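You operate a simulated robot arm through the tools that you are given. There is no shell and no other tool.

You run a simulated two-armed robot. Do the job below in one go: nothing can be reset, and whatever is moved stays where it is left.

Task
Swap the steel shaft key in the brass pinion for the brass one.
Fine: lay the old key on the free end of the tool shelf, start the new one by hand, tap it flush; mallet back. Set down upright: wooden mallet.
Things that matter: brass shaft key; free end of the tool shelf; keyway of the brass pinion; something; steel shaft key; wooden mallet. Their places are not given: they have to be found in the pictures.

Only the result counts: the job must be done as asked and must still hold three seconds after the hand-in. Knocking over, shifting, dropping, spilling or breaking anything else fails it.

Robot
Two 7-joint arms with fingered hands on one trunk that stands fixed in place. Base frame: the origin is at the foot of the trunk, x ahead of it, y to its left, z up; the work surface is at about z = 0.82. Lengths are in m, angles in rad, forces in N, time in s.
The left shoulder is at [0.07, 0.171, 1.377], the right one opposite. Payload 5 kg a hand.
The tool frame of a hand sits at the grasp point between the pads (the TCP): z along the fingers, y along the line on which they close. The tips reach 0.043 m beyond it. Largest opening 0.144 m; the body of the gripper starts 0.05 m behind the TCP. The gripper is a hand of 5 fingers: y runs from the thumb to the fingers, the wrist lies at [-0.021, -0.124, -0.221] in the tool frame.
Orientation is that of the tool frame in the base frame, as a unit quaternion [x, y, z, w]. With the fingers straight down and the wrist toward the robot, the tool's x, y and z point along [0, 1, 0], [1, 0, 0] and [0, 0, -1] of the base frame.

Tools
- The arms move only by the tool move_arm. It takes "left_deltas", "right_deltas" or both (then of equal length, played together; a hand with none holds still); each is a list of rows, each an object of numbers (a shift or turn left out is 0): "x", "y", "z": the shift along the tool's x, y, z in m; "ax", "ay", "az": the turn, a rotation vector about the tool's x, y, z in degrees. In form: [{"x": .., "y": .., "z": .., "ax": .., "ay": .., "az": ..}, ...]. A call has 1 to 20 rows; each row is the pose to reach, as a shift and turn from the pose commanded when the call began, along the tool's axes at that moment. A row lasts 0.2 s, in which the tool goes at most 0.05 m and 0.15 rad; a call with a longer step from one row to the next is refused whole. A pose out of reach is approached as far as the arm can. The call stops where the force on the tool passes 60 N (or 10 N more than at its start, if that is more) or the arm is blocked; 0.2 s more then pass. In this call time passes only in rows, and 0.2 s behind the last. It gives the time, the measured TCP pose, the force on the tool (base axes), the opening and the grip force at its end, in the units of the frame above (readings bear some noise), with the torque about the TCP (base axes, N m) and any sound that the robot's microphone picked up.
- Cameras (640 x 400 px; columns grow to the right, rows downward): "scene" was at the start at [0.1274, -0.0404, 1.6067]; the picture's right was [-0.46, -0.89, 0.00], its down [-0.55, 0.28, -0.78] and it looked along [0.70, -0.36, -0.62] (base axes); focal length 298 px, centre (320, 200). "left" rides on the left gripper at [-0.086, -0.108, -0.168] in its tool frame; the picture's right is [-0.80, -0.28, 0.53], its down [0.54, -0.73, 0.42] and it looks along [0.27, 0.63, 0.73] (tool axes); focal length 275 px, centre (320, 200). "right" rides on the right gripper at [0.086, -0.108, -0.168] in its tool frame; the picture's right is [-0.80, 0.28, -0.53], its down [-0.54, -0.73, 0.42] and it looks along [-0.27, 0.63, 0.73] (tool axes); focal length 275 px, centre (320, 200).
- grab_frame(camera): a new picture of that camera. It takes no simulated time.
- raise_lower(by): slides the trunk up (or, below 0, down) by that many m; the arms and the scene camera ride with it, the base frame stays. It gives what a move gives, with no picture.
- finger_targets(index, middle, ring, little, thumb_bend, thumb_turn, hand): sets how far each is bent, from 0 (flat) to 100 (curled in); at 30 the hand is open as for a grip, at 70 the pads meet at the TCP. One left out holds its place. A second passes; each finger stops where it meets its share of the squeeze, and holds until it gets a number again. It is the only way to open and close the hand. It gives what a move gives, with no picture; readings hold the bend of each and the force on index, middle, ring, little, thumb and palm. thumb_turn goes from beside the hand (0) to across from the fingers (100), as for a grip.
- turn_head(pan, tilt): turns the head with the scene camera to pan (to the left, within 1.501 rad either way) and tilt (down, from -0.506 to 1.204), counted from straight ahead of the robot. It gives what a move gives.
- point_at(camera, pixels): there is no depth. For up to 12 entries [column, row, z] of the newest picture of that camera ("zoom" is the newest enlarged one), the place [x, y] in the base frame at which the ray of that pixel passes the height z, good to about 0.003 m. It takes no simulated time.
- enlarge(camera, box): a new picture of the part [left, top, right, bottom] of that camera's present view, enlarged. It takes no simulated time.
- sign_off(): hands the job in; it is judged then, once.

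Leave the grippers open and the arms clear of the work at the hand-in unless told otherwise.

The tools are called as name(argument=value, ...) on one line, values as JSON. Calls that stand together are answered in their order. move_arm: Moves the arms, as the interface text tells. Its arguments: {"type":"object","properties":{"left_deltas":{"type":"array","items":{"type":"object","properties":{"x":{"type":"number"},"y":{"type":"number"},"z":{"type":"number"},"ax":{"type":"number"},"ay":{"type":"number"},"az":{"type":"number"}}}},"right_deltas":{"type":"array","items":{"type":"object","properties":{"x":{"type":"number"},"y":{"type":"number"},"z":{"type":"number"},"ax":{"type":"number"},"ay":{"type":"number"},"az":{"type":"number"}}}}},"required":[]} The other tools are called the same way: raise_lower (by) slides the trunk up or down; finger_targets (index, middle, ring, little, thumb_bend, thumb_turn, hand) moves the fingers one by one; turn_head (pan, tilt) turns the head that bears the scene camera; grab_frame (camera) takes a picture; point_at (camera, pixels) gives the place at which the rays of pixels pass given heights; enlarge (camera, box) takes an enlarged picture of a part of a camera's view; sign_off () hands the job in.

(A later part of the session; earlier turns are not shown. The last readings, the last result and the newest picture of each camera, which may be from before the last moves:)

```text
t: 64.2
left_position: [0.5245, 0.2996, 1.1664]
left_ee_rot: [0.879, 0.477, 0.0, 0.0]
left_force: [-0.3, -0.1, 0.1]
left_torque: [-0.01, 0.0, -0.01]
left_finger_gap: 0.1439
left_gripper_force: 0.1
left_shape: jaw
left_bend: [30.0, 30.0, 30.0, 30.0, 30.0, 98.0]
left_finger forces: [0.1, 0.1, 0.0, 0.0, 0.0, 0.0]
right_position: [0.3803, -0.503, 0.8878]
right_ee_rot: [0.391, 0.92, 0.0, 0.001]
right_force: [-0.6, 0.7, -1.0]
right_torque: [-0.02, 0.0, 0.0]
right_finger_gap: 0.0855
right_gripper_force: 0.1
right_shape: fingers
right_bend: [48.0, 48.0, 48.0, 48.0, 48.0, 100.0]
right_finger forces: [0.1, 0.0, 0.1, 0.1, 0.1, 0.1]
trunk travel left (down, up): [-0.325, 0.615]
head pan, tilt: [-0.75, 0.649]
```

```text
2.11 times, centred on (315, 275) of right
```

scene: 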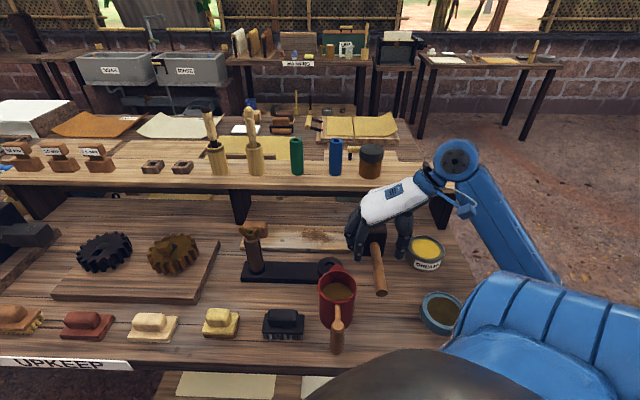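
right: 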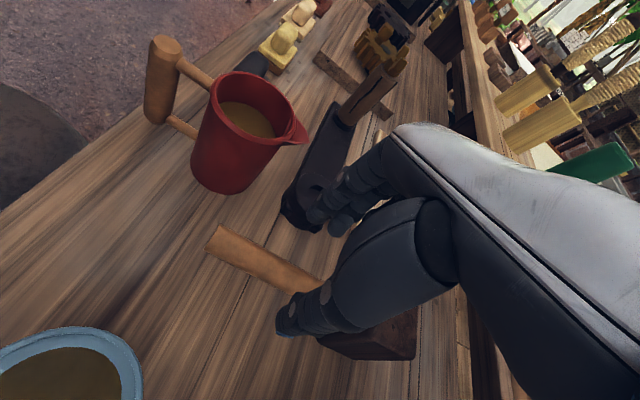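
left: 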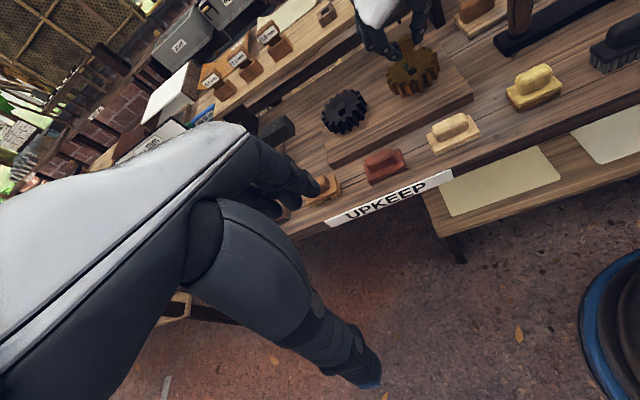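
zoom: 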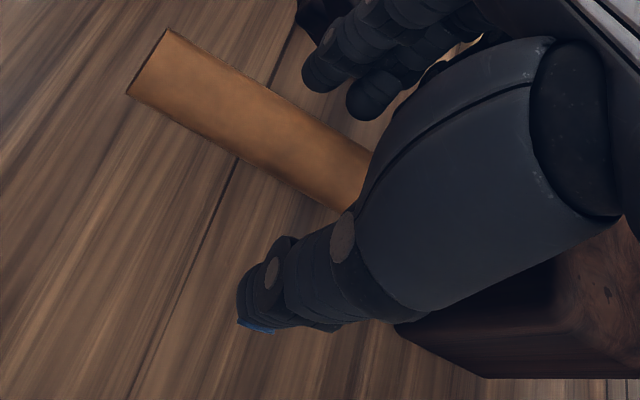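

The handle is centred between fingers and thumb. I go 10 mm lower and then close all fingers around it.

move_arm(right_deltas=[{"z": 0.005}, {"z": 0.01}])

finger_targets(hand="right", index=57, middle=57, ring=57, little=57, thumb_bend=57)

enlarge(camera="scene", box=[330, 190, 426, 310])

enlarge(camera="right", box=[195, 180, 435, 370])

```text
t: 64.8
left_position: [0.5249, 0.3002, 1.166]
left_ee_rot: [0.879, 0.477, 0.0, 0.0]
left_force: [-0.7, 0.0, -0.4]
left_torque: [-0.01, 0.02, -0.03]
left_finger_gap: 0.1439
left_gripper_force: 0.1
left_shape: jaw
left_bend: [30.0, 30.0, 30.0, 30.0, 30.0, 98.0]
left_finger forces: [0.1, 0.1, 0.0, 0.1, 0.1, 0.1]
right_position: [0.3797, -0.5028, 0.8778]
right_ee_rot: [0.391, 0.92, 0.0, 0.0]
right_force: [-0.5, 0.8, 0.9]
right_torque: [-0.01, -0.01, 0.0]
right_finger_gap: 0.0853
right_gripper_force: 0.0
right_shape: fingers
right_bend: [48.0, 48.0, 48.0, 48.0, 48.0, 100.0]
right_finger forces: [0.1, 0.0, 0.0, 0.1, 0.0, 0.0]
trunk travel left (down, up): [-0.325, 0.615]
head pan, tilt: [-0.75, 0.649]
```

```text
t: 65.8
left_position: [0.5244, 0.301, 1.1668]
left_ee_rot: [0.879, 0.477, 0.0, 0.0]
left_force: [0.7, 0.5, 0.4]
left_torque: [-0.02, -0.03, 0.01]
left_finger_gap: 0.1439
left_gripper_force: 0.1
left_shape: jaw
left_bend: [30.0, 30.0, 30.0, 30.0, 30.0, 98.0]
left_finger forces: [0.0, 0.1, 0.0, 0.0, 0.1, 0.0]
right_position: [0.3787, -0.5021, 0.8782]
right_ee_rot: [0.39, 0.921, 0.0, 0.0]
right_force: [-0.5, -0.7, 0.1]
right_torque: [0.03, 0.0, 0.01]
right_finger_gap: 0.0575
right_gripper_force: 0.1
right_shape: fingers
right_bend: [56.0, 56.0, 56.0, 56.0, 56.0, 100.0]
right_finger forces: [0.0, 0.0, 0.0, 0.0, 0.0, 0.0]
trunk travel left (down, up): [-0.325, 0.615]
head pan, tilt: [-0.75, 0.649]
```

```text
3.33 times, centred on (378, 250) of scene
```

zoom: 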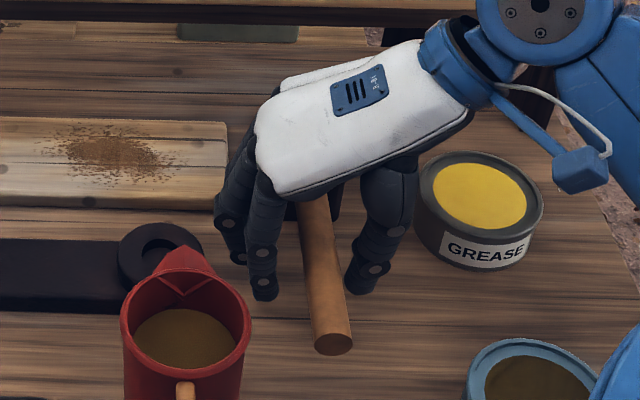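

```text
2.11 times, centred on (315, 275) of right
```

zoom: 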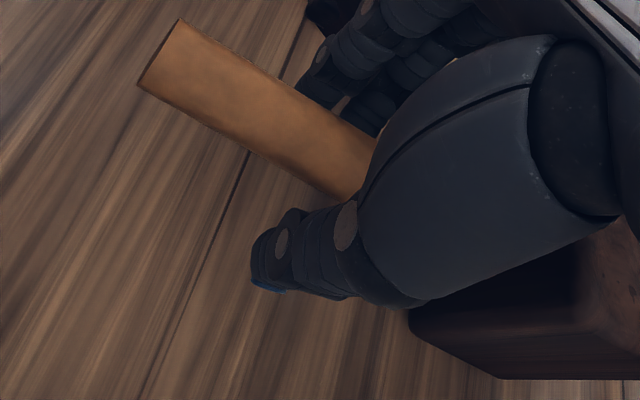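

The handle is slightly nearer the thumb, so I shift 2 mm and then close firmly.

move_arm(right_deltas=[{"y": -0.002}])

finger_targets(hand="right", index=75, middle=75, ring=75, little=75, thumb_bend=75)

enlarge(camera="scene", box=[330, 190, 426, 310])

enlarge(camera="right", box=[195, 180, 435, 370])

```text
t: 66.2
left_position: [0.524, 0.3007, 1.167]
left_ee_rot: [0.879, 0.477, 0.001, 0.001]
left_force: [-0.5, 0.2, 0.6]
left_torque: [-0.01, -0.04, -0.01]
left_finger_gap: 0.1437
left_gripper_force: 0.0
left_shape: jaw
left_bend: [30.0, 30.0, 30.0, 30.0, 30.0, 98.0]
left_finger forces: [0.0, 0.0, 0.0, 0.0, 0.0, 0.0]
right_position: [0.3785, -0.5046, 0.8787]
right_ee_rot: [0.39, 0.921, -0.001, 0.0]
right_force: [0.6, -0.5, -0.6]
right_torque: [-0.01, -0.03, 0.02]
right_finger_gap: 0.0572
right_gripper_force: 0.0
right_shape: fingers
right_bend: [56.0, 56.0, 56.0, 56.0, 56.0, 100.0]
right_finger forces: [0.0, 0.0, 0.0, 0.0, 0.0, 0.0]
trunk travel left (down, up): [-0.325, 0.615]
head pan, tilt: [-0.75, 0.649]
```

```text
t: 67.2
left_position: [0.5243, 0.2998, 1.1664]
left_ee_rot: [0.879, 0.477, 0.0, 0.0]
left_force: [0.4, -0.2, -0.3]
left_torque: [-0.02, -0.01, 0.0]
left_finger_gap: 0.1438
left_gripper_force: 0.0
left_shape: jaw
left_bend: [30.0, 30.0, 30.0, 30.0, 30.0, 98.0]
left_finger forces: [0.1, 0.1, 0.1, 0.1, 0.1, 0.0]
right_position: [0.3789, -0.5054, 0.8786]
right_ee_rot: [0.391, 0.921, 0.0, 0.0]
right_force: [-0.1, -1.0, -4.1]
right_torque: [0.28, 0.17, 0.0]
right_finger_gap: 0.0024
right_gripper_force: 16.0
right_shape: fingers
right_bend: [74.0, 74.0, 74.0, 74.0, 71.0, 100.0]
right_finger forces: [5.8, 2.8, 5.6, 3.9, 14.2, 0.1]
trunk travel left (down, up): [-0.325, 0.615]
head pan, tilt: [-0.75, 0.649]
```

```text
3.33 times, centred on (378, 250) of scene
```

zoom: 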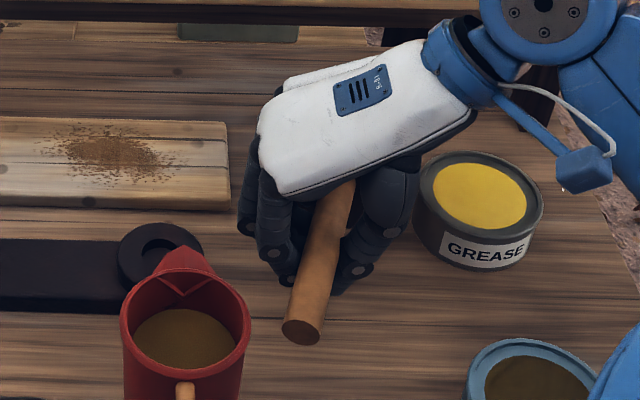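

```text
2.11 times, centred on (315, 275) of right
```

zoom: 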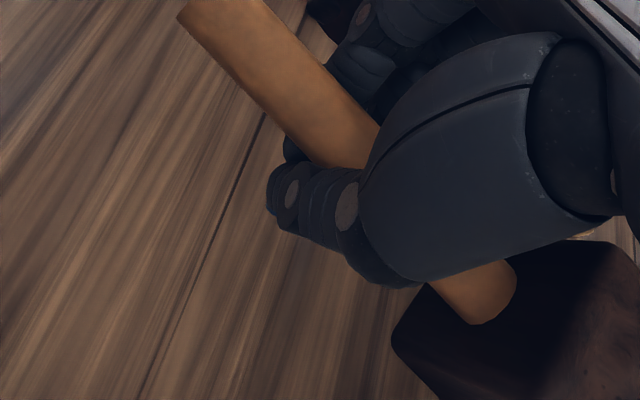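

The fingers closed beneath the handle: the gap is near zero and the hand carries about 4 N, and the handle has turned in the grip. I look closely at the mallet's state before going on.

grab_frame(camera="right")

enlarge(camera="scene", box=[340, 205, 420, 305])

grab_frame(camera="left")

```text
taken
```

right: 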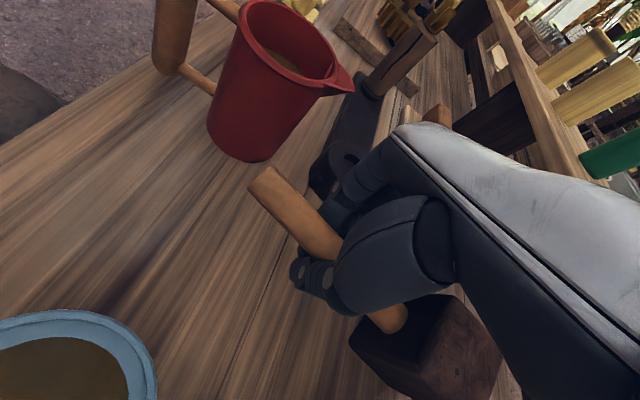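

```text
4.00 times, centred on (380, 255) of scene
```

zoom: 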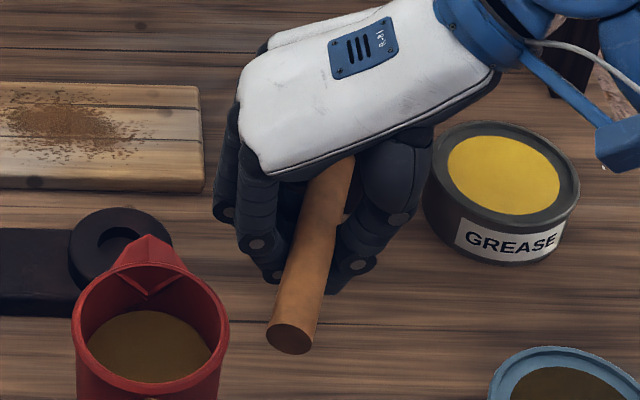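

```text
taken
```

left: 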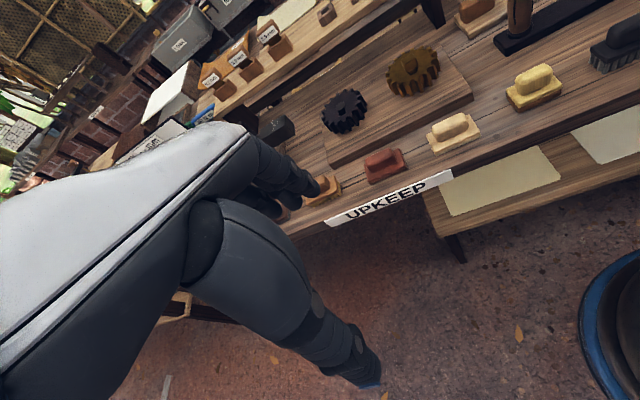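

The grip twisted the mallet instead of pinching the handle squarely. I'll let go gently and take the mallet by its head instead, where it balances. First I open.

finger_targets(hand="right", index=62, middle=62, ring=62, little=62, thumb_bend=62)

finger_targets(hand="right", index=50, middle=50, ring=50, little=50, thumb_bend=50)

enlarge(camera="scene", box=[340, 205, 420, 305])

grab_frame(camera="right")

```text
t: 68.2
left_position: [0.5243, 0.2995, 1.1652]
left_ee_rot: [0.879, 0.477, 0.0, 0.0]
left_force: [0.2, -1.3, 0.6]
left_torque: [0.01, 0.0, 0.04]
left_finger_gap: 0.1436
left_gripper_force: 0.0
left_shape: jaw
left_bend: [30.0, 30.0, 30.0, 30.0, 30.0, 98.0]
left_finger forces: [0.0, 0.0, 0.0, 0.0, 0.0, 0.0]
right_position: [0.3792, -0.5042, 0.8787]
right_ee_rot: [0.391, 0.92, 0.0, 0.001]
right_force: [0.6, -0.3, 0.3]
right_torque: [0.03, 0.02, 0.0]
right_finger_gap: 0.0347
right_gripper_force: 0.0
right_shape: fingers
right_bend: [62.0, 62.0, 62.0, 62.0, 62.0, 100.0]
right_finger forces: [0.0, 0.1, 0.0, 0.0, 0.0, 0.1]
trunk travel left (down, up): [-0.325, 0.615]
head pan, tilt: [-0.75, 0.649]
```

```text
t: 69.2
left_position: [0.5247, 0.2998, 1.1661]
left_ee_rot: [0.879, 0.478, 0.0, 0.0]
left_force: [0.2, -0.1, 0.2]
left_torque: [0.03, 0.01, -0.04]
left_finger_gap: 0.144
left_gripper_force: 0.1
left_shape: jaw
left_bend: [30.0, 30.0, 30.0, 30.0, 30.0, 98.0]
left_finger forces: [0.1, 0.1, 0.0, 0.0, 0.0, 0.0]
right_position: [0.3779, -0.5047, 0.8795]
right_ee_rot: [0.392, 0.92, 0.0, 0.0]
right_force: [-0.6, 0.6, -0.3]
right_torque: [0.01, -0.03, -0.03]
right_finger_gap: 0.0778
right_gripper_force: 0.0
right_shape: fingers
right_bend: [50.0, 50.0, 50.0, 50.0, 50.0, 100.0]
right_finger forces: [0.1, 0.1, 0.0, 0.0, 0.0, 0.1]
trunk travel left (down, up): [-0.325, 0.615]
head pan, tilt: [-0.75, 0.649]
```

```text
4.00 times, centred on (380, 255) of scene
```

zoom: 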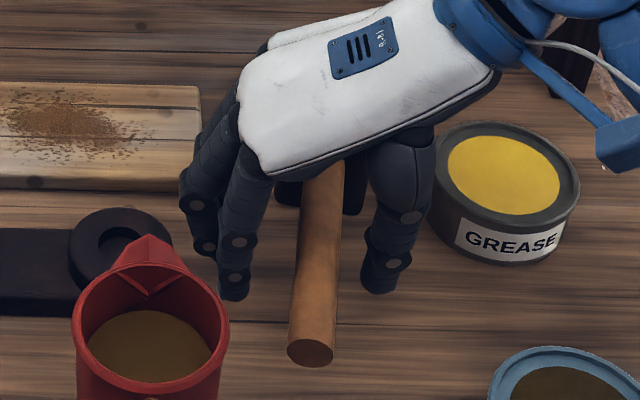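

```text
taken
```

right: 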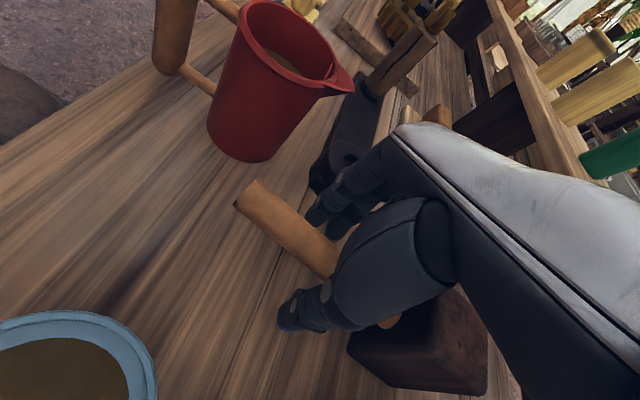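

The handle is free and the mallet is standing. I lift the hand straight up to see it fully.

move_arm(right_deltas=[{"z": -0.03}, {"z": -0.075}, {"z": -0.12}, {"z": -0.165}])

enlarge(camera="scene", box=[330, 205, 426, 305])

grab_frame(camera="right")

grab_frame(camera="scene")

```text
t: 70.2
left_position: [0.5249, 0.3011, 1.1662]
left_ee_rot: [0.879, 0.477, 0.001, -0.001]
left_force: [-0.1, -0.7, 0.5]
left_torque: [-0.01, 0.01, -0.01]
left_finger_gap: 0.1438
left_gripper_force: 0.1
left_shape: jaw
left_bend: [30.0, 30.0, 30.0, 30.0, 30.0, 98.0]
left_finger forces: [0.0, 0.0, 0.0, 0.0, 0.0, 0.0]
right_position: [0.3787, -0.5024, 1.0457]
right_ee_rot: [0.39, 0.921, 0.0, 0.0]
right_force: [-0.2, 0.9, -0.2]
right_torque: [0.0, -0.01, 0.01]
right_finger_gap: 0.0778
right_gripper_force: 0.1
right_shape: fingers
right_bend: [50.0, 50.0, 50.0, 50.0, 50.0, 100.0]
right_finger forces: [0.1, 0.0, 0.0, 0.0, 0.0, 0.0]
trunk travel left (down, up): [-0.325, 0.615]
head pan, tilt: [-0.75, 0.649]
```

```text
4.00 times, centred on (378, 255) of scene
```

zoom: 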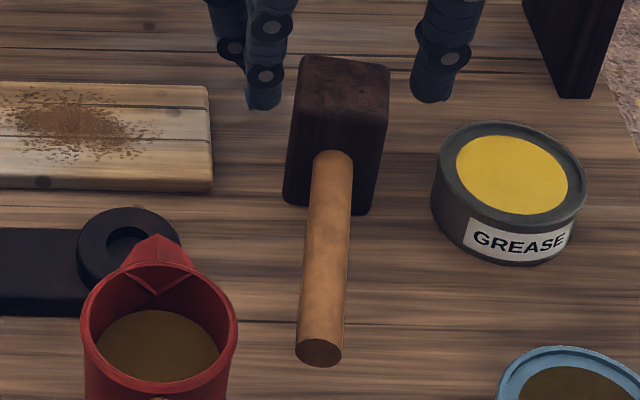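

```text
taken
```

right: 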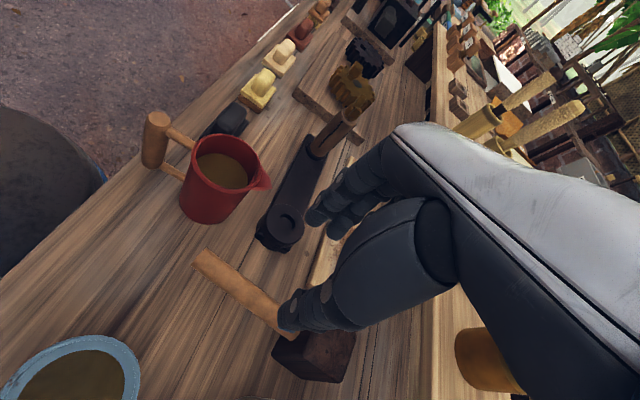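

```text
taken
```

scene: 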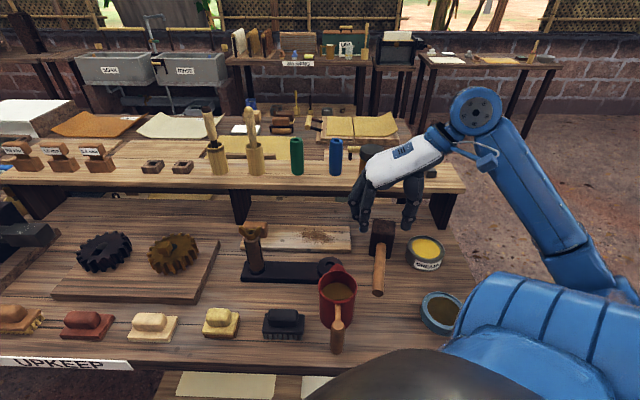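

The mallet stands, turned by about 13° and shifted roughly 2 cm. I'll put it back exactly at the end, by comparing with the earlier picture. I zoom in on its head to measure.

enlarge(camera="scene", box=[350, 210, 414, 262])

enlarge(camera="right", box=[180, 240, 370, 395])

```text
7.69 times, centred on (382, 236) of scene
```

zoom: 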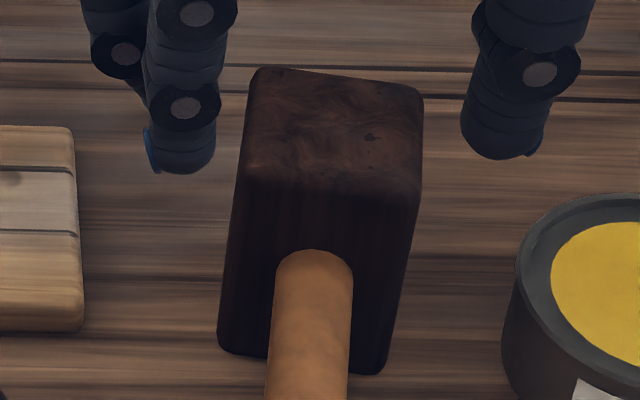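

```text
2.58 times, centred on (275, 318) of right
```

zoom: 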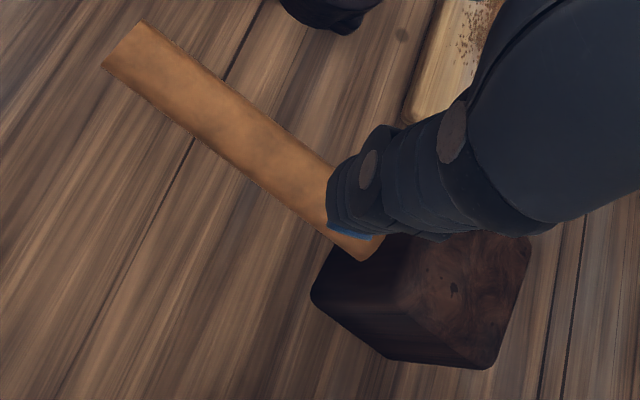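

I read the head's corners: the bottom front edge at z 0.82 and the top corners at about z 0.92.

point_at(camera="scene", pixels=[[368.7, 255.3, 0.82], [390.5, 258.4, 0.82], [372, 233.1, 0.92], [395, 235.4, 0.92], [373.6, 219.1, 0.92], [395.3, 222, 0.92], [372, 233.1, 0.93], [395, 235.4, 0.93], [384, 227.5, 0.92], [384, 227.5, 0.93], [351, 252, 0.84], [406, 250, 0.83]])

point_at(camera="right", pixels=[[323, 377, 0.92], [343, 379, 0.92], [356, 333, 0.92], [323, 377, 0.93]])

```text
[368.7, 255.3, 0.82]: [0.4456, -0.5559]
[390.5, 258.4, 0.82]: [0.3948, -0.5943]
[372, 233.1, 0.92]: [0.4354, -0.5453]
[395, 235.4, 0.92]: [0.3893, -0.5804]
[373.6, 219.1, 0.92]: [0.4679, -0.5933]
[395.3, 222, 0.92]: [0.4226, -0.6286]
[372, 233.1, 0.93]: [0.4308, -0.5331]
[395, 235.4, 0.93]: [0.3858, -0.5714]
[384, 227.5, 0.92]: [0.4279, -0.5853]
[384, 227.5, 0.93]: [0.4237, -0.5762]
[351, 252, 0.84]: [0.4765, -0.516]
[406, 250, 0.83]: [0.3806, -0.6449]
```

```text
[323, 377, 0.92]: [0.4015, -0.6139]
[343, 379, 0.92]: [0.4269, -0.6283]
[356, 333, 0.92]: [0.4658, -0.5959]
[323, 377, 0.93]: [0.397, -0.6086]
```

The mallet head is about 6 cm square and 9 cm tall, centred at about (0.432, -0.595). To grip it by its sides while staying clear of the shelf edge and the grease can, I turn the hand 7°, tilt it 30° (wrist toward the robot), and move above the head.

move_arm(right_deltas=[{"x": -0.0236, "y": -0.0052, "ax": 0.48, "ay": -7.5, "az": 1.78}, {"x": -0.0472, "y": -0.0104, "ax": 0.95, "ay": -15, "az": 3.57}, {"x": -0.0707, "y": -0.0156, "ax": 1.43, "ay": -22.5, "az": 5.35}, {"x": -0.0943, "y": -0.0208, "ax": 1.9, "ay": -29.95, "az": 7.13}])

grab_frame(camera="scene")

grab_frame(camera="right")

enlarge(camera="scene", box=[330, 165, 442, 265])

```text
t: 71.2
left_position: [0.5246, 0.3009, 1.1673]
left_ee_rot: [0.879, 0.477, 0.0, -0.001]
left_force: [0.3, 0.8, 0.1]
left_torque: [0.05, 0.01, 0.02]
left_finger_gap: 0.1437
left_gripper_force: 0.0
left_shape: jaw
left_bend: [30.0, 30.0, 30.0, 30.0, 30.0, 98.0]
left_finger forces: [0.0, 0.1, 0.0, 0.0, 0.1, 0.0]
right_position: [0.4293, -0.5854, 1.0446]
right_ee_rot: [0.433, 0.863, -0.117, 0.232]
right_force: [-0.1, -0.3, -0.2]
right_torque: [0.0, 0.01, 0.0]
right_finger_gap: 0.0775
right_gripper_force: 0.0
right_shape: fingers
right_bend: [50.0, 50.0, 50.0, 50.0, 50.0, 100.0]
right_finger forces: [0.0, 0.0, 0.1, 0.0, 0.1, 0.0]
trunk travel left (down, up): [-0.325, 0.615]
head pan, tilt: [-0.75, 0.649]
```

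```text
taken
```

scene: 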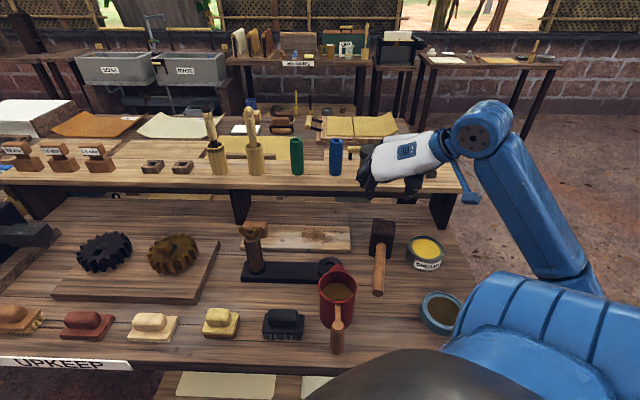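

```text
taken
```

right: 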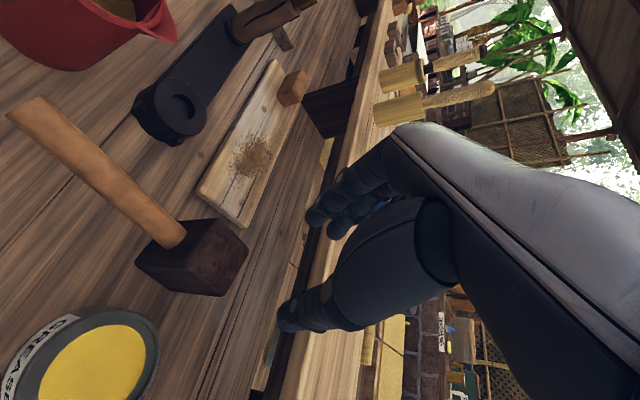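

```text
4.00 times, centred on (386, 215) of scene
```

zoom: 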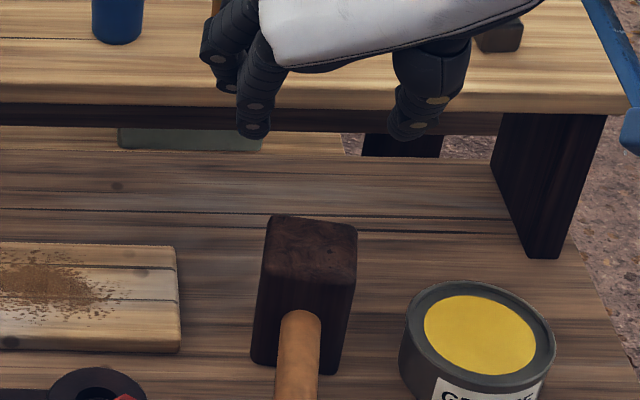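

Now the right view shows the mallet head well, near (195,258). I zoom in and cross-check its position and height.

enlarge(camera="right", box=[110, 195, 270, 315])

```text
3.33 times, centred on (190, 255) of right
```

zoom: 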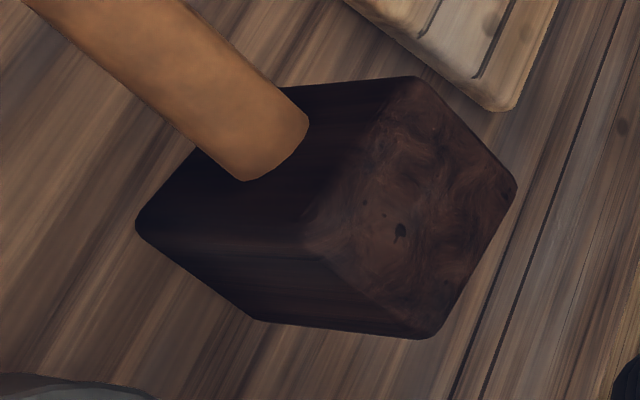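

I read the four top corners and two bottom corners from this view.

point_at(camera="right", pixels=[[218.5, 218.4, 0.91], [248.6, 252, 0.91], [223.7, 296.5, 0.91], [184.7, 270, 0.91], [218.5, 218.4, 0.92], [248.6, 252, 0.92], [223.7, 296.5, 0.92], [184.7, 270, 0.92], [135.4, 261.7, 0.82], [171.5, 291, 0.82]])

```text
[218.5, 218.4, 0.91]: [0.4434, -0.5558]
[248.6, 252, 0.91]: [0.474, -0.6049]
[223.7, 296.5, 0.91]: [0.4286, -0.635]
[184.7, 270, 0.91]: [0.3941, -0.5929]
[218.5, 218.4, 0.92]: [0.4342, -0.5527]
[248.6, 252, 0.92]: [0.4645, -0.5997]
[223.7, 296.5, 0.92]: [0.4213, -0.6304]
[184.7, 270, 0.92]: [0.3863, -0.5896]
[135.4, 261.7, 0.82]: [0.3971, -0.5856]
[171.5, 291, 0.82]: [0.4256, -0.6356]
```

Both cameras agree: the head's centre is at (0.434, -0.596) with its top at z 0.91, and the hand is lined up. I lower to z about 0.965 and check the straddle.

move_arm(right_deltas=[{"x": 0.021, "z": 0.0364}, {"x": 0.04, "z": 0.0693}])

enlarge(camera="scene", box=[330, 185, 442, 285])

grab_frame(camera="right")

```text
t: 71.8
left_position: [0.5243, 0.3005, 1.1677]
left_ee_rot: [0.879, 0.477, -0.001, 0.0]
left_force: [0.7, -0.3, 0.5]
left_torque: [0.01, -0.01, 0.01]
left_finger_gap: 0.1438
left_gripper_force: 0.0
left_shape: jaw
left_bend: [30.0, 30.0, 30.0, 30.0, 30.0, 98.0]
left_finger forces: [0.0, 0.0, 0.1, 0.0, 0.1, 0.0]
right_position: [0.431, -0.5875, 0.9645]
right_ee_rot: [0.433, 0.864, -0.117, 0.231]
right_force: [-0.3, 0.6, -0.1]
right_torque: [0.0, 0.03, 0.04]
right_finger_gap: 0.0778
right_gripper_force: 0.0
right_shape: fingers
right_bend: [50.0, 50.0, 50.0, 50.0, 50.0, 100.0]
right_finger forces: [0.1, 0.0, 0.1, 0.0, 0.0, 0.0]
trunk travel left (down, up): [-0.325, 0.615]
head pan, tilt: [-0.75, 0.649]
```

```text
4.00 times, centred on (386, 235) of scene
```

zoom: 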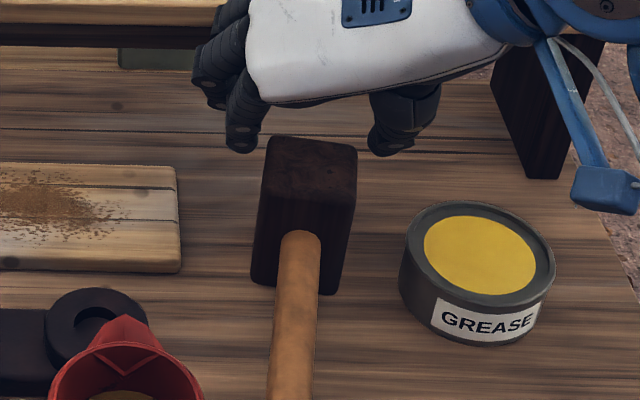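

```text
taken
```

right: 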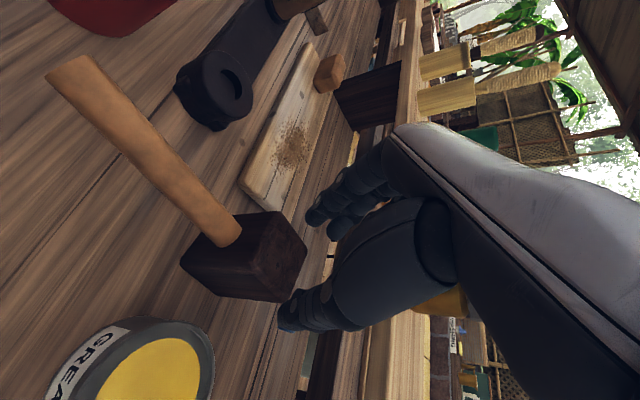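

The thumb has to come down between the mallet head and the grease can, so I measure the can's outline to be sure of the gap.

point_at(camera="scene", pixels=[[426, 248, 0.87], [407.5, 248, 0.87], [444.5, 251, 0.87], [406, 253, 0.84], [425, 271, 0.82], [406.5, 257, 0.82]])

enlarge(camera="right", box=[130, 180, 350, 390])

```text
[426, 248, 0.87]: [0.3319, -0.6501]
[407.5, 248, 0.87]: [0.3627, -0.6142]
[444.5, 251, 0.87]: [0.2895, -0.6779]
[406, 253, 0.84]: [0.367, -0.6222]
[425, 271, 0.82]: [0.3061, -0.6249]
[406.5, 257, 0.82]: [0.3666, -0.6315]
```

```text
1.90 times, centred on (240, 285) of right
```

zoom: 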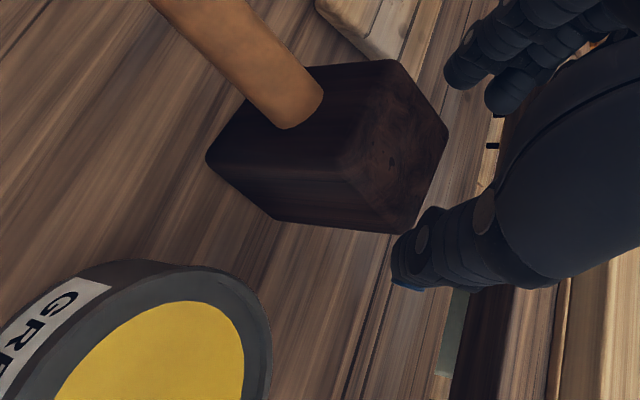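

The can's edge leaves about 1 cm for the thumb. I shift 1.5 mm to the right for balance and lower to z about 0.925.

move_arm(right_deltas=[{"x": 0.01, "y": -0.0015, "z": 0.0173}, {"x": 0.02, "y": -0.0015, "z": 0.0346}])

enlarge(camera="scene", box=[330, 185, 442, 285])

enlarge(camera="right", box=[130, 180, 350, 390])

```text
t: 72.4
left_position: [0.5251, 0.3011, 1.1672]
left_ee_rot: [0.878, 0.478, 0.0, 0.0]
left_force: [-0.5, -0.3, 0.0]
left_torque: [0.0, 0.01, 0.01]
left_finger_gap: 0.1439
left_gripper_force: 0.0
left_shape: jaw
left_bend: [30.0, 30.0, 30.0, 30.0, 30.0, 98.0]
left_finger forces: [0.0, 0.0, 0.1, 0.0, 0.1, 0.1]
right_position: [0.4288, -0.5888, 0.9235]
right_ee_rot: [0.432, 0.864, -0.116, 0.231]
right_force: [-0.4, -0.3, -0.5]
right_torque: [-0.01, 0.0, 0.0]
right_finger_gap: 0.0778
right_gripper_force: 0.1
right_shape: fingers
right_bend: [50.0, 50.0, 50.0, 50.0, 50.0, 100.0]
right_finger forces: [0.1, 0.0, 0.1, 0.0, 0.0, 0.0]
trunk travel left (down, up): [-0.325, 0.615]
head pan, tilt: [-0.75, 0.649]
```

```text
4.00 times, centred on (386, 235) of scene
```

zoom: 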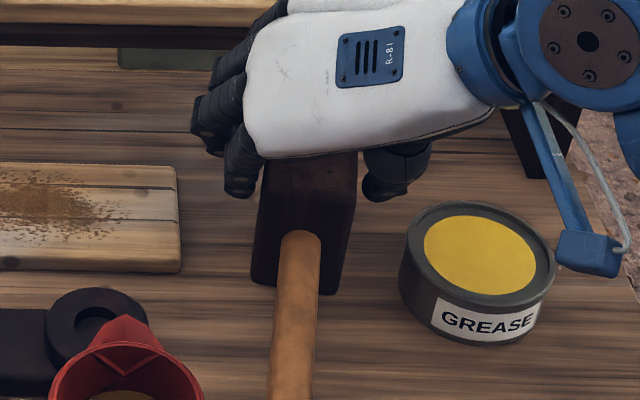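

```text
1.90 times, centred on (240, 285) of right
```

zoom: 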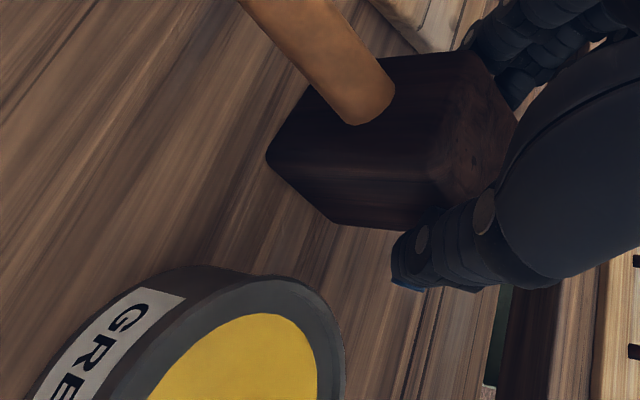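

The index finger is very near the head's left side, so I open the four fingers slightly (to 45), keeping the thumb, before lowering further.

finger_targets(hand="right", index=45, middle=45, ring=45, little=45)

move_arm(right_deltas=[{"x": 0.01, "z": 0.0173}, {"x": 0.019, "z": 0.0329}])

enlarge(camera="scene", box=[330, 185, 442, 285])

enlarge(camera="right", box=[180, 160, 400, 370])

```text
t: 73.4
left_position: [0.5251, 0.2996, 1.1666]
left_ee_rot: [0.879, 0.477, 0.0, 0.0]
left_force: [-0.7, 0.3, 0.2]
left_torque: [0.0, 0.0, -0.01]
left_finger_gap: 0.1437
left_gripper_force: 0.0
left_shape: jaw
left_bend: [30.0, 30.0, 30.0, 30.0, 30.0, 98.0]
left_finger forces: [0.0, 0.1, 0.1, 0.0, 0.0, 0.0]
right_position: [0.4278, -0.5871, 0.9241]
right_ee_rot: [0.433, 0.864, -0.115, 0.231]
right_force: [0.3, -0.1, -0.4]
right_torque: [0.03, 0.0, 0.0]
right_finger_gap: 0.0868
right_gripper_force: 0.1
right_shape: fingers
right_bend: [45.0, 45.0, 45.0, 45.0, 50.0, 100.0]
right_finger forces: [0.0, 0.0, 0.0, 0.0, 0.1, 0.1]
trunk travel left (down, up): [-0.325, 0.615]
head pan, tilt: [-0.75, 0.649]
```

```text
t: 74.0
left_position: [0.5244, 0.3005, 1.1664]
left_ee_rot: [0.879, 0.477, 0.0, 0.0]
left_force: [0.3, -0.5, 0.0]
left_torque: [0.03, -0.02, 0.01]
left_finger_gap: 0.1438
left_gripper_force: 0.1
left_shape: jaw
left_bend: [30.0, 30.0, 30.0, 30.0, 30.0, 98.0]
left_finger forces: [0.1, 0.0, 0.0, 0.0, 0.0, 0.0]
right_position: [0.4267, -0.5866, 0.8865]
right_ee_rot: [0.433, 0.863, -0.116, 0.232]
right_force: [0.3, 0.0, 0.4]
right_torque: [0.02, -0.01, -0.01]
right_finger_gap: 0.0871
right_gripper_force: 0.1
right_shape: fingers
right_bend: [45.0, 45.0, 45.0, 45.0, 50.0, 100.0]
right_finger forces: [0.0, 0.0, 0.0, 0.0, 0.1, 0.1]
trunk travel left (down, up): [-0.325, 0.615]
head pan, tilt: [-0.75, 0.649]
```

```text
4.00 times, centred on (386, 235) of scene
```

zoom: 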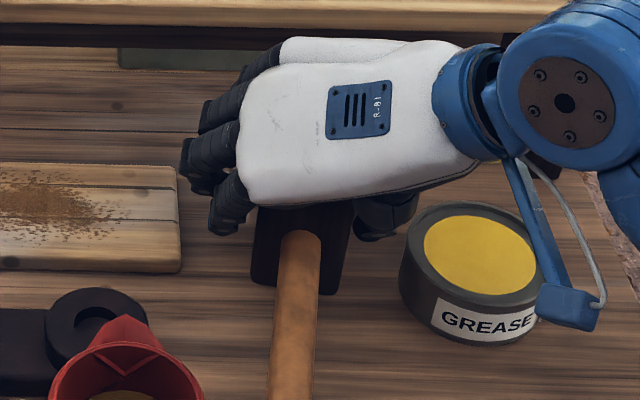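

```text
1.90 times, centred on (290, 265) of right
```

zoom: 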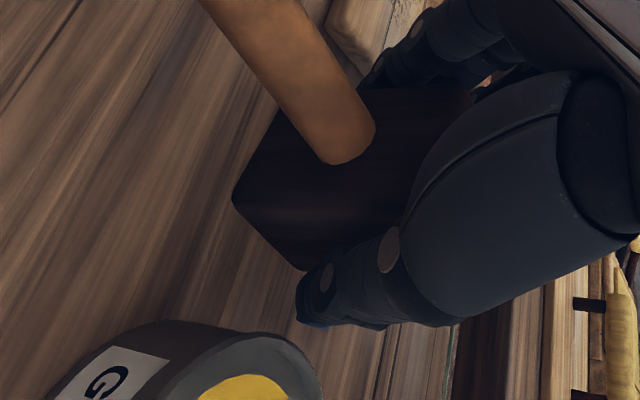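

The head is between fingers and thumb with no contact. I bring the fingers in to 52 first, so that both sides meet the head together.

finger_targets(hand="right", index=52, middle=52, ring=52, little=45)

enlarge(camera="scene", box=[330, 185, 442, 285])

enlarge(camera="right", box=[180, 160, 400, 370])

```text
t: 75.0
left_position: [0.5244, 0.3014, 1.1671]
left_ee_rot: [0.879, 0.477, 0.0, 0.0]
left_force: [0.5, -0.5, 0.2]
left_torque: [-0.01, 0.02, -0.01]
left_finger_gap: 0.1439
left_gripper_force: 0.1
left_shape: jaw
left_bend: [30.0, 30.0, 30.0, 30.0, 30.0, 98.0]
left_finger forces: [0.0, 0.1, 0.0, 0.0, 0.1, 0.0]
right_position: [0.4288, -0.587, 0.8854]
right_ee_rot: [0.433, 0.864, -0.115, 0.23]
right_force: [0.6, 0.6, 0.2]
right_torque: [0.02, 0.0, -0.01]
right_finger_gap: 0.0747
right_gripper_force: 0.1
right_shape: fingers
right_bend: [52.0, 52.0, 52.0, 45.0, 50.0, 100.0]
right_finger forces: [0.0, 0.0, 0.1, 0.1, 0.0, 0.0]
trunk travel left (down, up): [-0.325, 0.615]
head pan, tilt: [-0.75, 0.649]
```

```text
4.00 times, centred on (386, 235) of scene
```

zoom: 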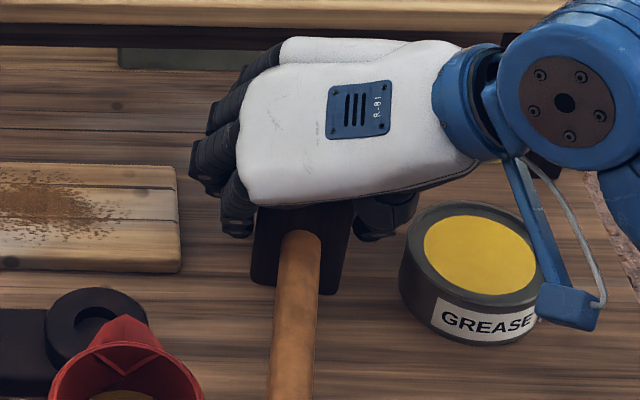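

```text
1.90 times, centred on (290, 265) of right
```

zoom: 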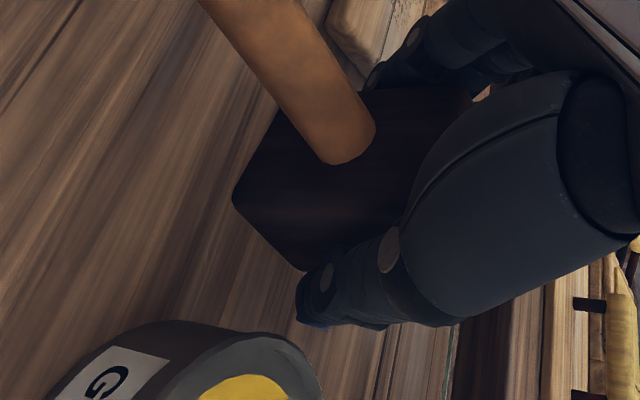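

Both sides are close now. I close index, middle, ring and thumb firmly on the head.

finger_targets(hand="right", index=75, middle=75, thumb_bend=75)

enlarge(camera="scene", box=[330, 185, 442, 285])

enlarge(camera="right", box=[180, 160, 400, 370])

```text
t: 76.0
left_position: [0.5241, 0.3013, 1.1657]
left_ee_rot: [0.879, 0.478, 0.0, 0.0]
left_force: [-0.5, -0.2, 0.2]
left_torque: [0.0, 0.03, 0.0]
left_finger_gap: 0.1439
left_gripper_force: 0.0
left_shape: jaw
left_bend: [30.0, 30.0, 30.0, 30.0, 30.0, 98.0]
left_finger forces: [0.0, 0.1, 0.0, 0.0, 0.1, 0.0]
right_position: [0.428, -0.5853, 0.8854]
right_ee_rot: [0.433, 0.863, -0.116, 0.231]
right_force: [0.9, 0.1, 0.9]
right_torque: [0.02, -0.21, -0.03]
right_finger_gap: 0.0639
right_gripper_force: 19.0
right_shape: fingers
right_bend: [55.0, 57.0, 52.0, 45.0, 55.0, 100.0]
right_finger forces: [10.0, 9.9, 0.0, 0.0, 18.7, 0.0]
trunk travel left (down, up): [-0.325, 0.615]
head pan, tilt: [-0.75, 0.649]
```

```text
4.00 times, centred on (386, 235) of scene
```

zoom: 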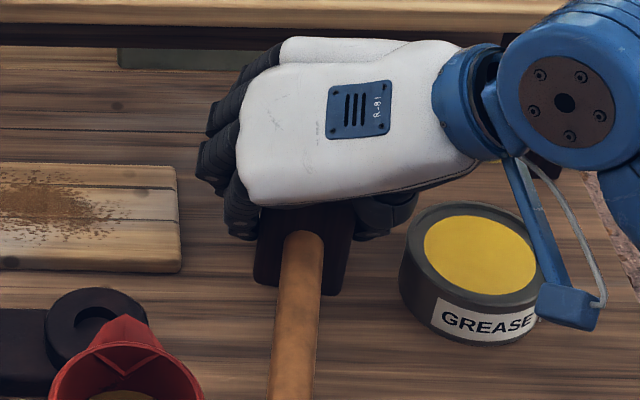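

```text
1.90 times, centred on (290, 265) of right
```

zoom: 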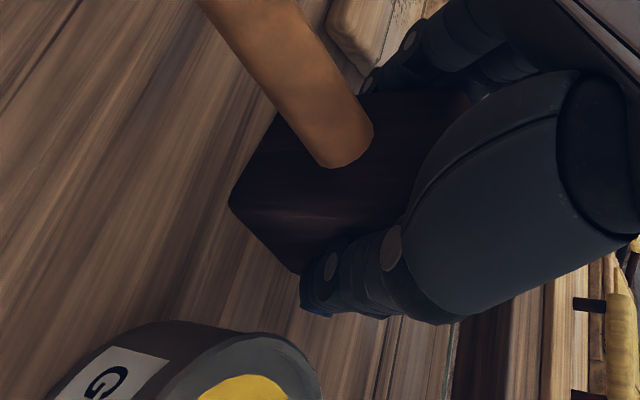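

A solid, balanced grip of 19 N. I lift straight up a little and check that the mallet comes level.

move_arm(right_deltas=[{"x": -0.005, "z": -0.0087}, {"x": -0.015, "z": -0.026}, {"x": -0.03, "z": -0.052}])

grab_frame(camera="scene")

enlarge(camera="scene", box=[330, 165, 442, 285])

grab_frame(camera="right")

```text
t: 76.8
left_position: [0.5256, 0.3006, 1.1665]
left_ee_rot: [0.879, 0.477, 0.0, -0.001]
left_force: [-0.5, 0.4, -0.3]
left_torque: [-0.01, 0.01, 0.0]
left_finger_gap: 0.1435
left_gripper_force: 0.1
left_shape: jaw
left_bend: [30.0, 30.0, 30.0, 30.0, 30.0, 98.0]
left_finger forces: [0.0, 0.0, 0.0, 0.0, 0.1, 0.1]
right_position: [0.4287, -0.5875, 0.9455]
right_ee_rot: [0.434, 0.863, -0.116, 0.231]
right_force: [0.3, 0.5, -7.0]
right_torque: [-0.02, 0.0, -0.02]
right_finger_gap: 0.0639
right_gripper_force: 18.6
right_shape: fingers
right_bend: [55.0, 57.0, 52.0, 45.0, 55.0, 100.0]
right_finger forces: [8.8, 9.8, 0.0, 0.1, 18.5, 0.0]
trunk travel left (down, up): [-0.325, 0.615]
head pan, tilt: [-0.75, 0.649]
```

```text
taken
```

scene: 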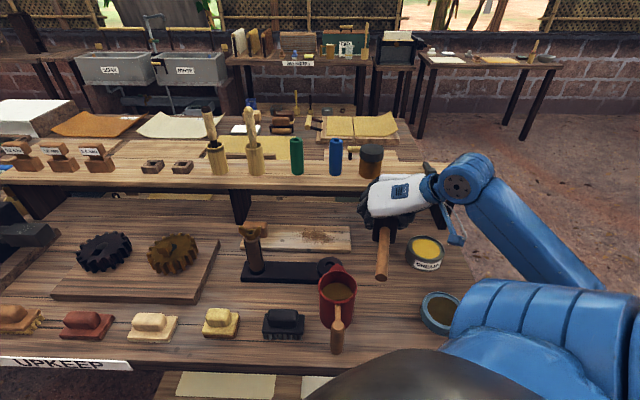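

```text
3.33 times, centred on (386, 225) of scene
```

zoom: 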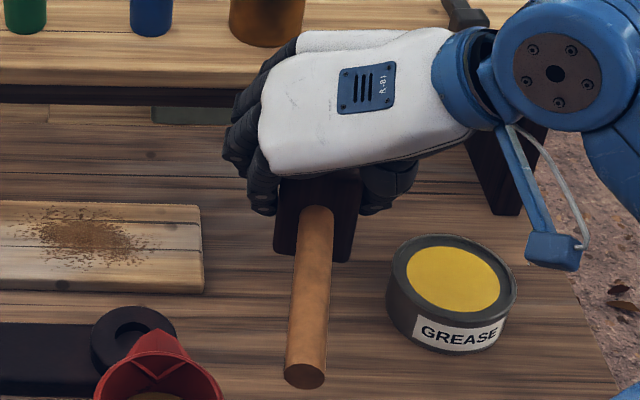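

```text
taken
```

right: 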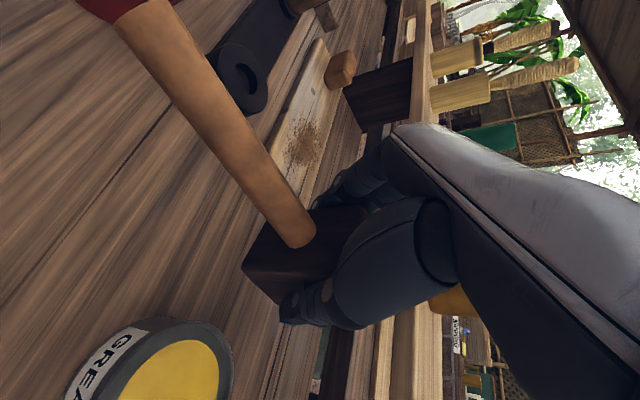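

The mallet hangs level at about 7 N. I raise it to z about 1.12 and carry it over to the pinion, above the key.

move_arm(right_deltas=[{"x": -0.022, "z": -0.0381}, {"x": -0.044, "z": -0.0762}, {"x": -0.066, "z": -0.1143}, {"x": -0.0875, "z": -0.1516}, {"x": -0.074, "y": 0.0445, "z": -0.1594}, {"x": -0.0605, "y": 0.0891, "z": -0.1672}, {"x": -0.047, "y": 0.1336, "z": -0.175}, {"x": -0.0335, "y": 0.1782, "z": -0.1828}, {"x": -0.02, "y": 0.2227, "z": -0.1906}, {"x": -0.0065, "y": 0.2673, "z": -0.1984}, {"x": 0.007, "y": 0.3118, "z": -0.2062}, {"x": 0.0206, "y": 0.3563, "z": -0.214}, {"x": 0.0341, "y": 0.4009, "z": -0.2218}, {"x": 0.0476, "y": 0.4454, "z": -0.2296}, {"x": 0.0611, "y": 0.49, "z": -0.2374}, {"x": 0.0746, "y": 0.5345, "z": -0.2452}])

grab_frame(camera="scene")

grab_frame(camera="right")

grab_frame(camera="left")

```text
t: 80.2
left_position: [0.5283, 0.2986, 1.1648]
left_ee_rot: [0.879, 0.477, -0.002, -0.001]
left_force: [1.2, -0.5, 0.2]
left_torque: [-0.01, 0.06, -0.06]
left_finger_gap: 0.1439
left_gripper_force: 0.1
left_shape: jaw
left_bend: [30.0, 30.0, 30.0, 30.0, 30.0, 98.0]
left_finger forces: [0.0, 0.0, 0.1, 0.0, 0.0, 0.0]
right_position: [0.7484, -0.1174, 1.1196]
right_ee_rot: [0.434, 0.863, -0.118, 0.229]
right_force: [1.2, 0.0, -7.3]
right_torque: [0.02, 0.07, 0.02]
right_finger_gap: 0.0635
right_gripper_force: 17.6
right_shape: fingers
right_bend: [55.0, 57.0, 52.0, 45.0, 56.0, 100.0]
right_finger forces: [8.5, 9.4, 0.0, 0.0, 17.5, 0.1]
trunk travel left (down, up): [-0.325, 0.615]
head pan, tilt: [-0.75, 0.649]
```

```text
taken
```

scene: 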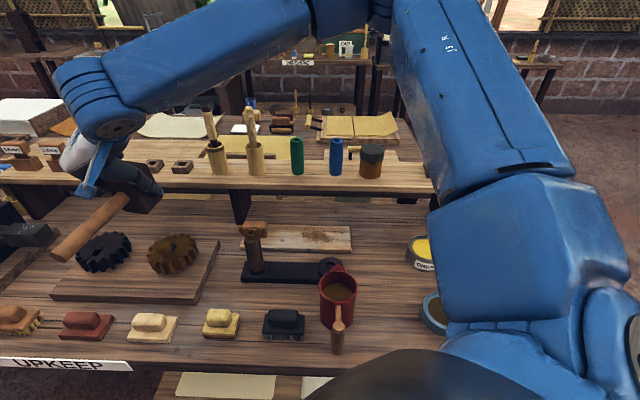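

```text
taken
```

right: 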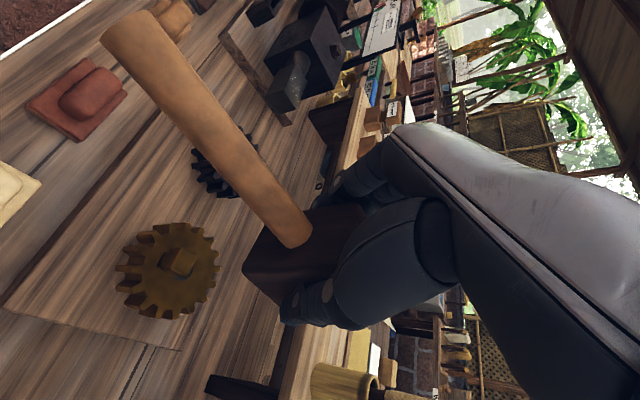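

```text
taken
```

left: 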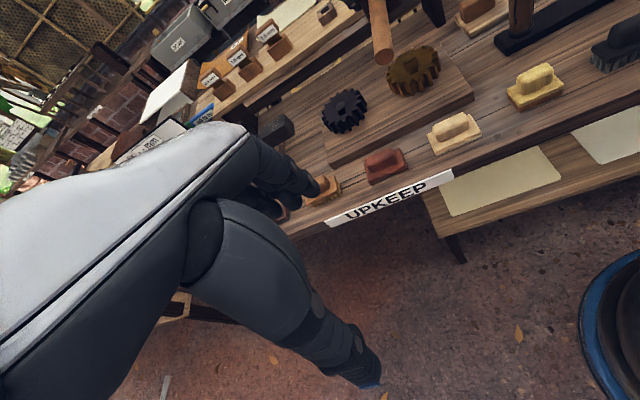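

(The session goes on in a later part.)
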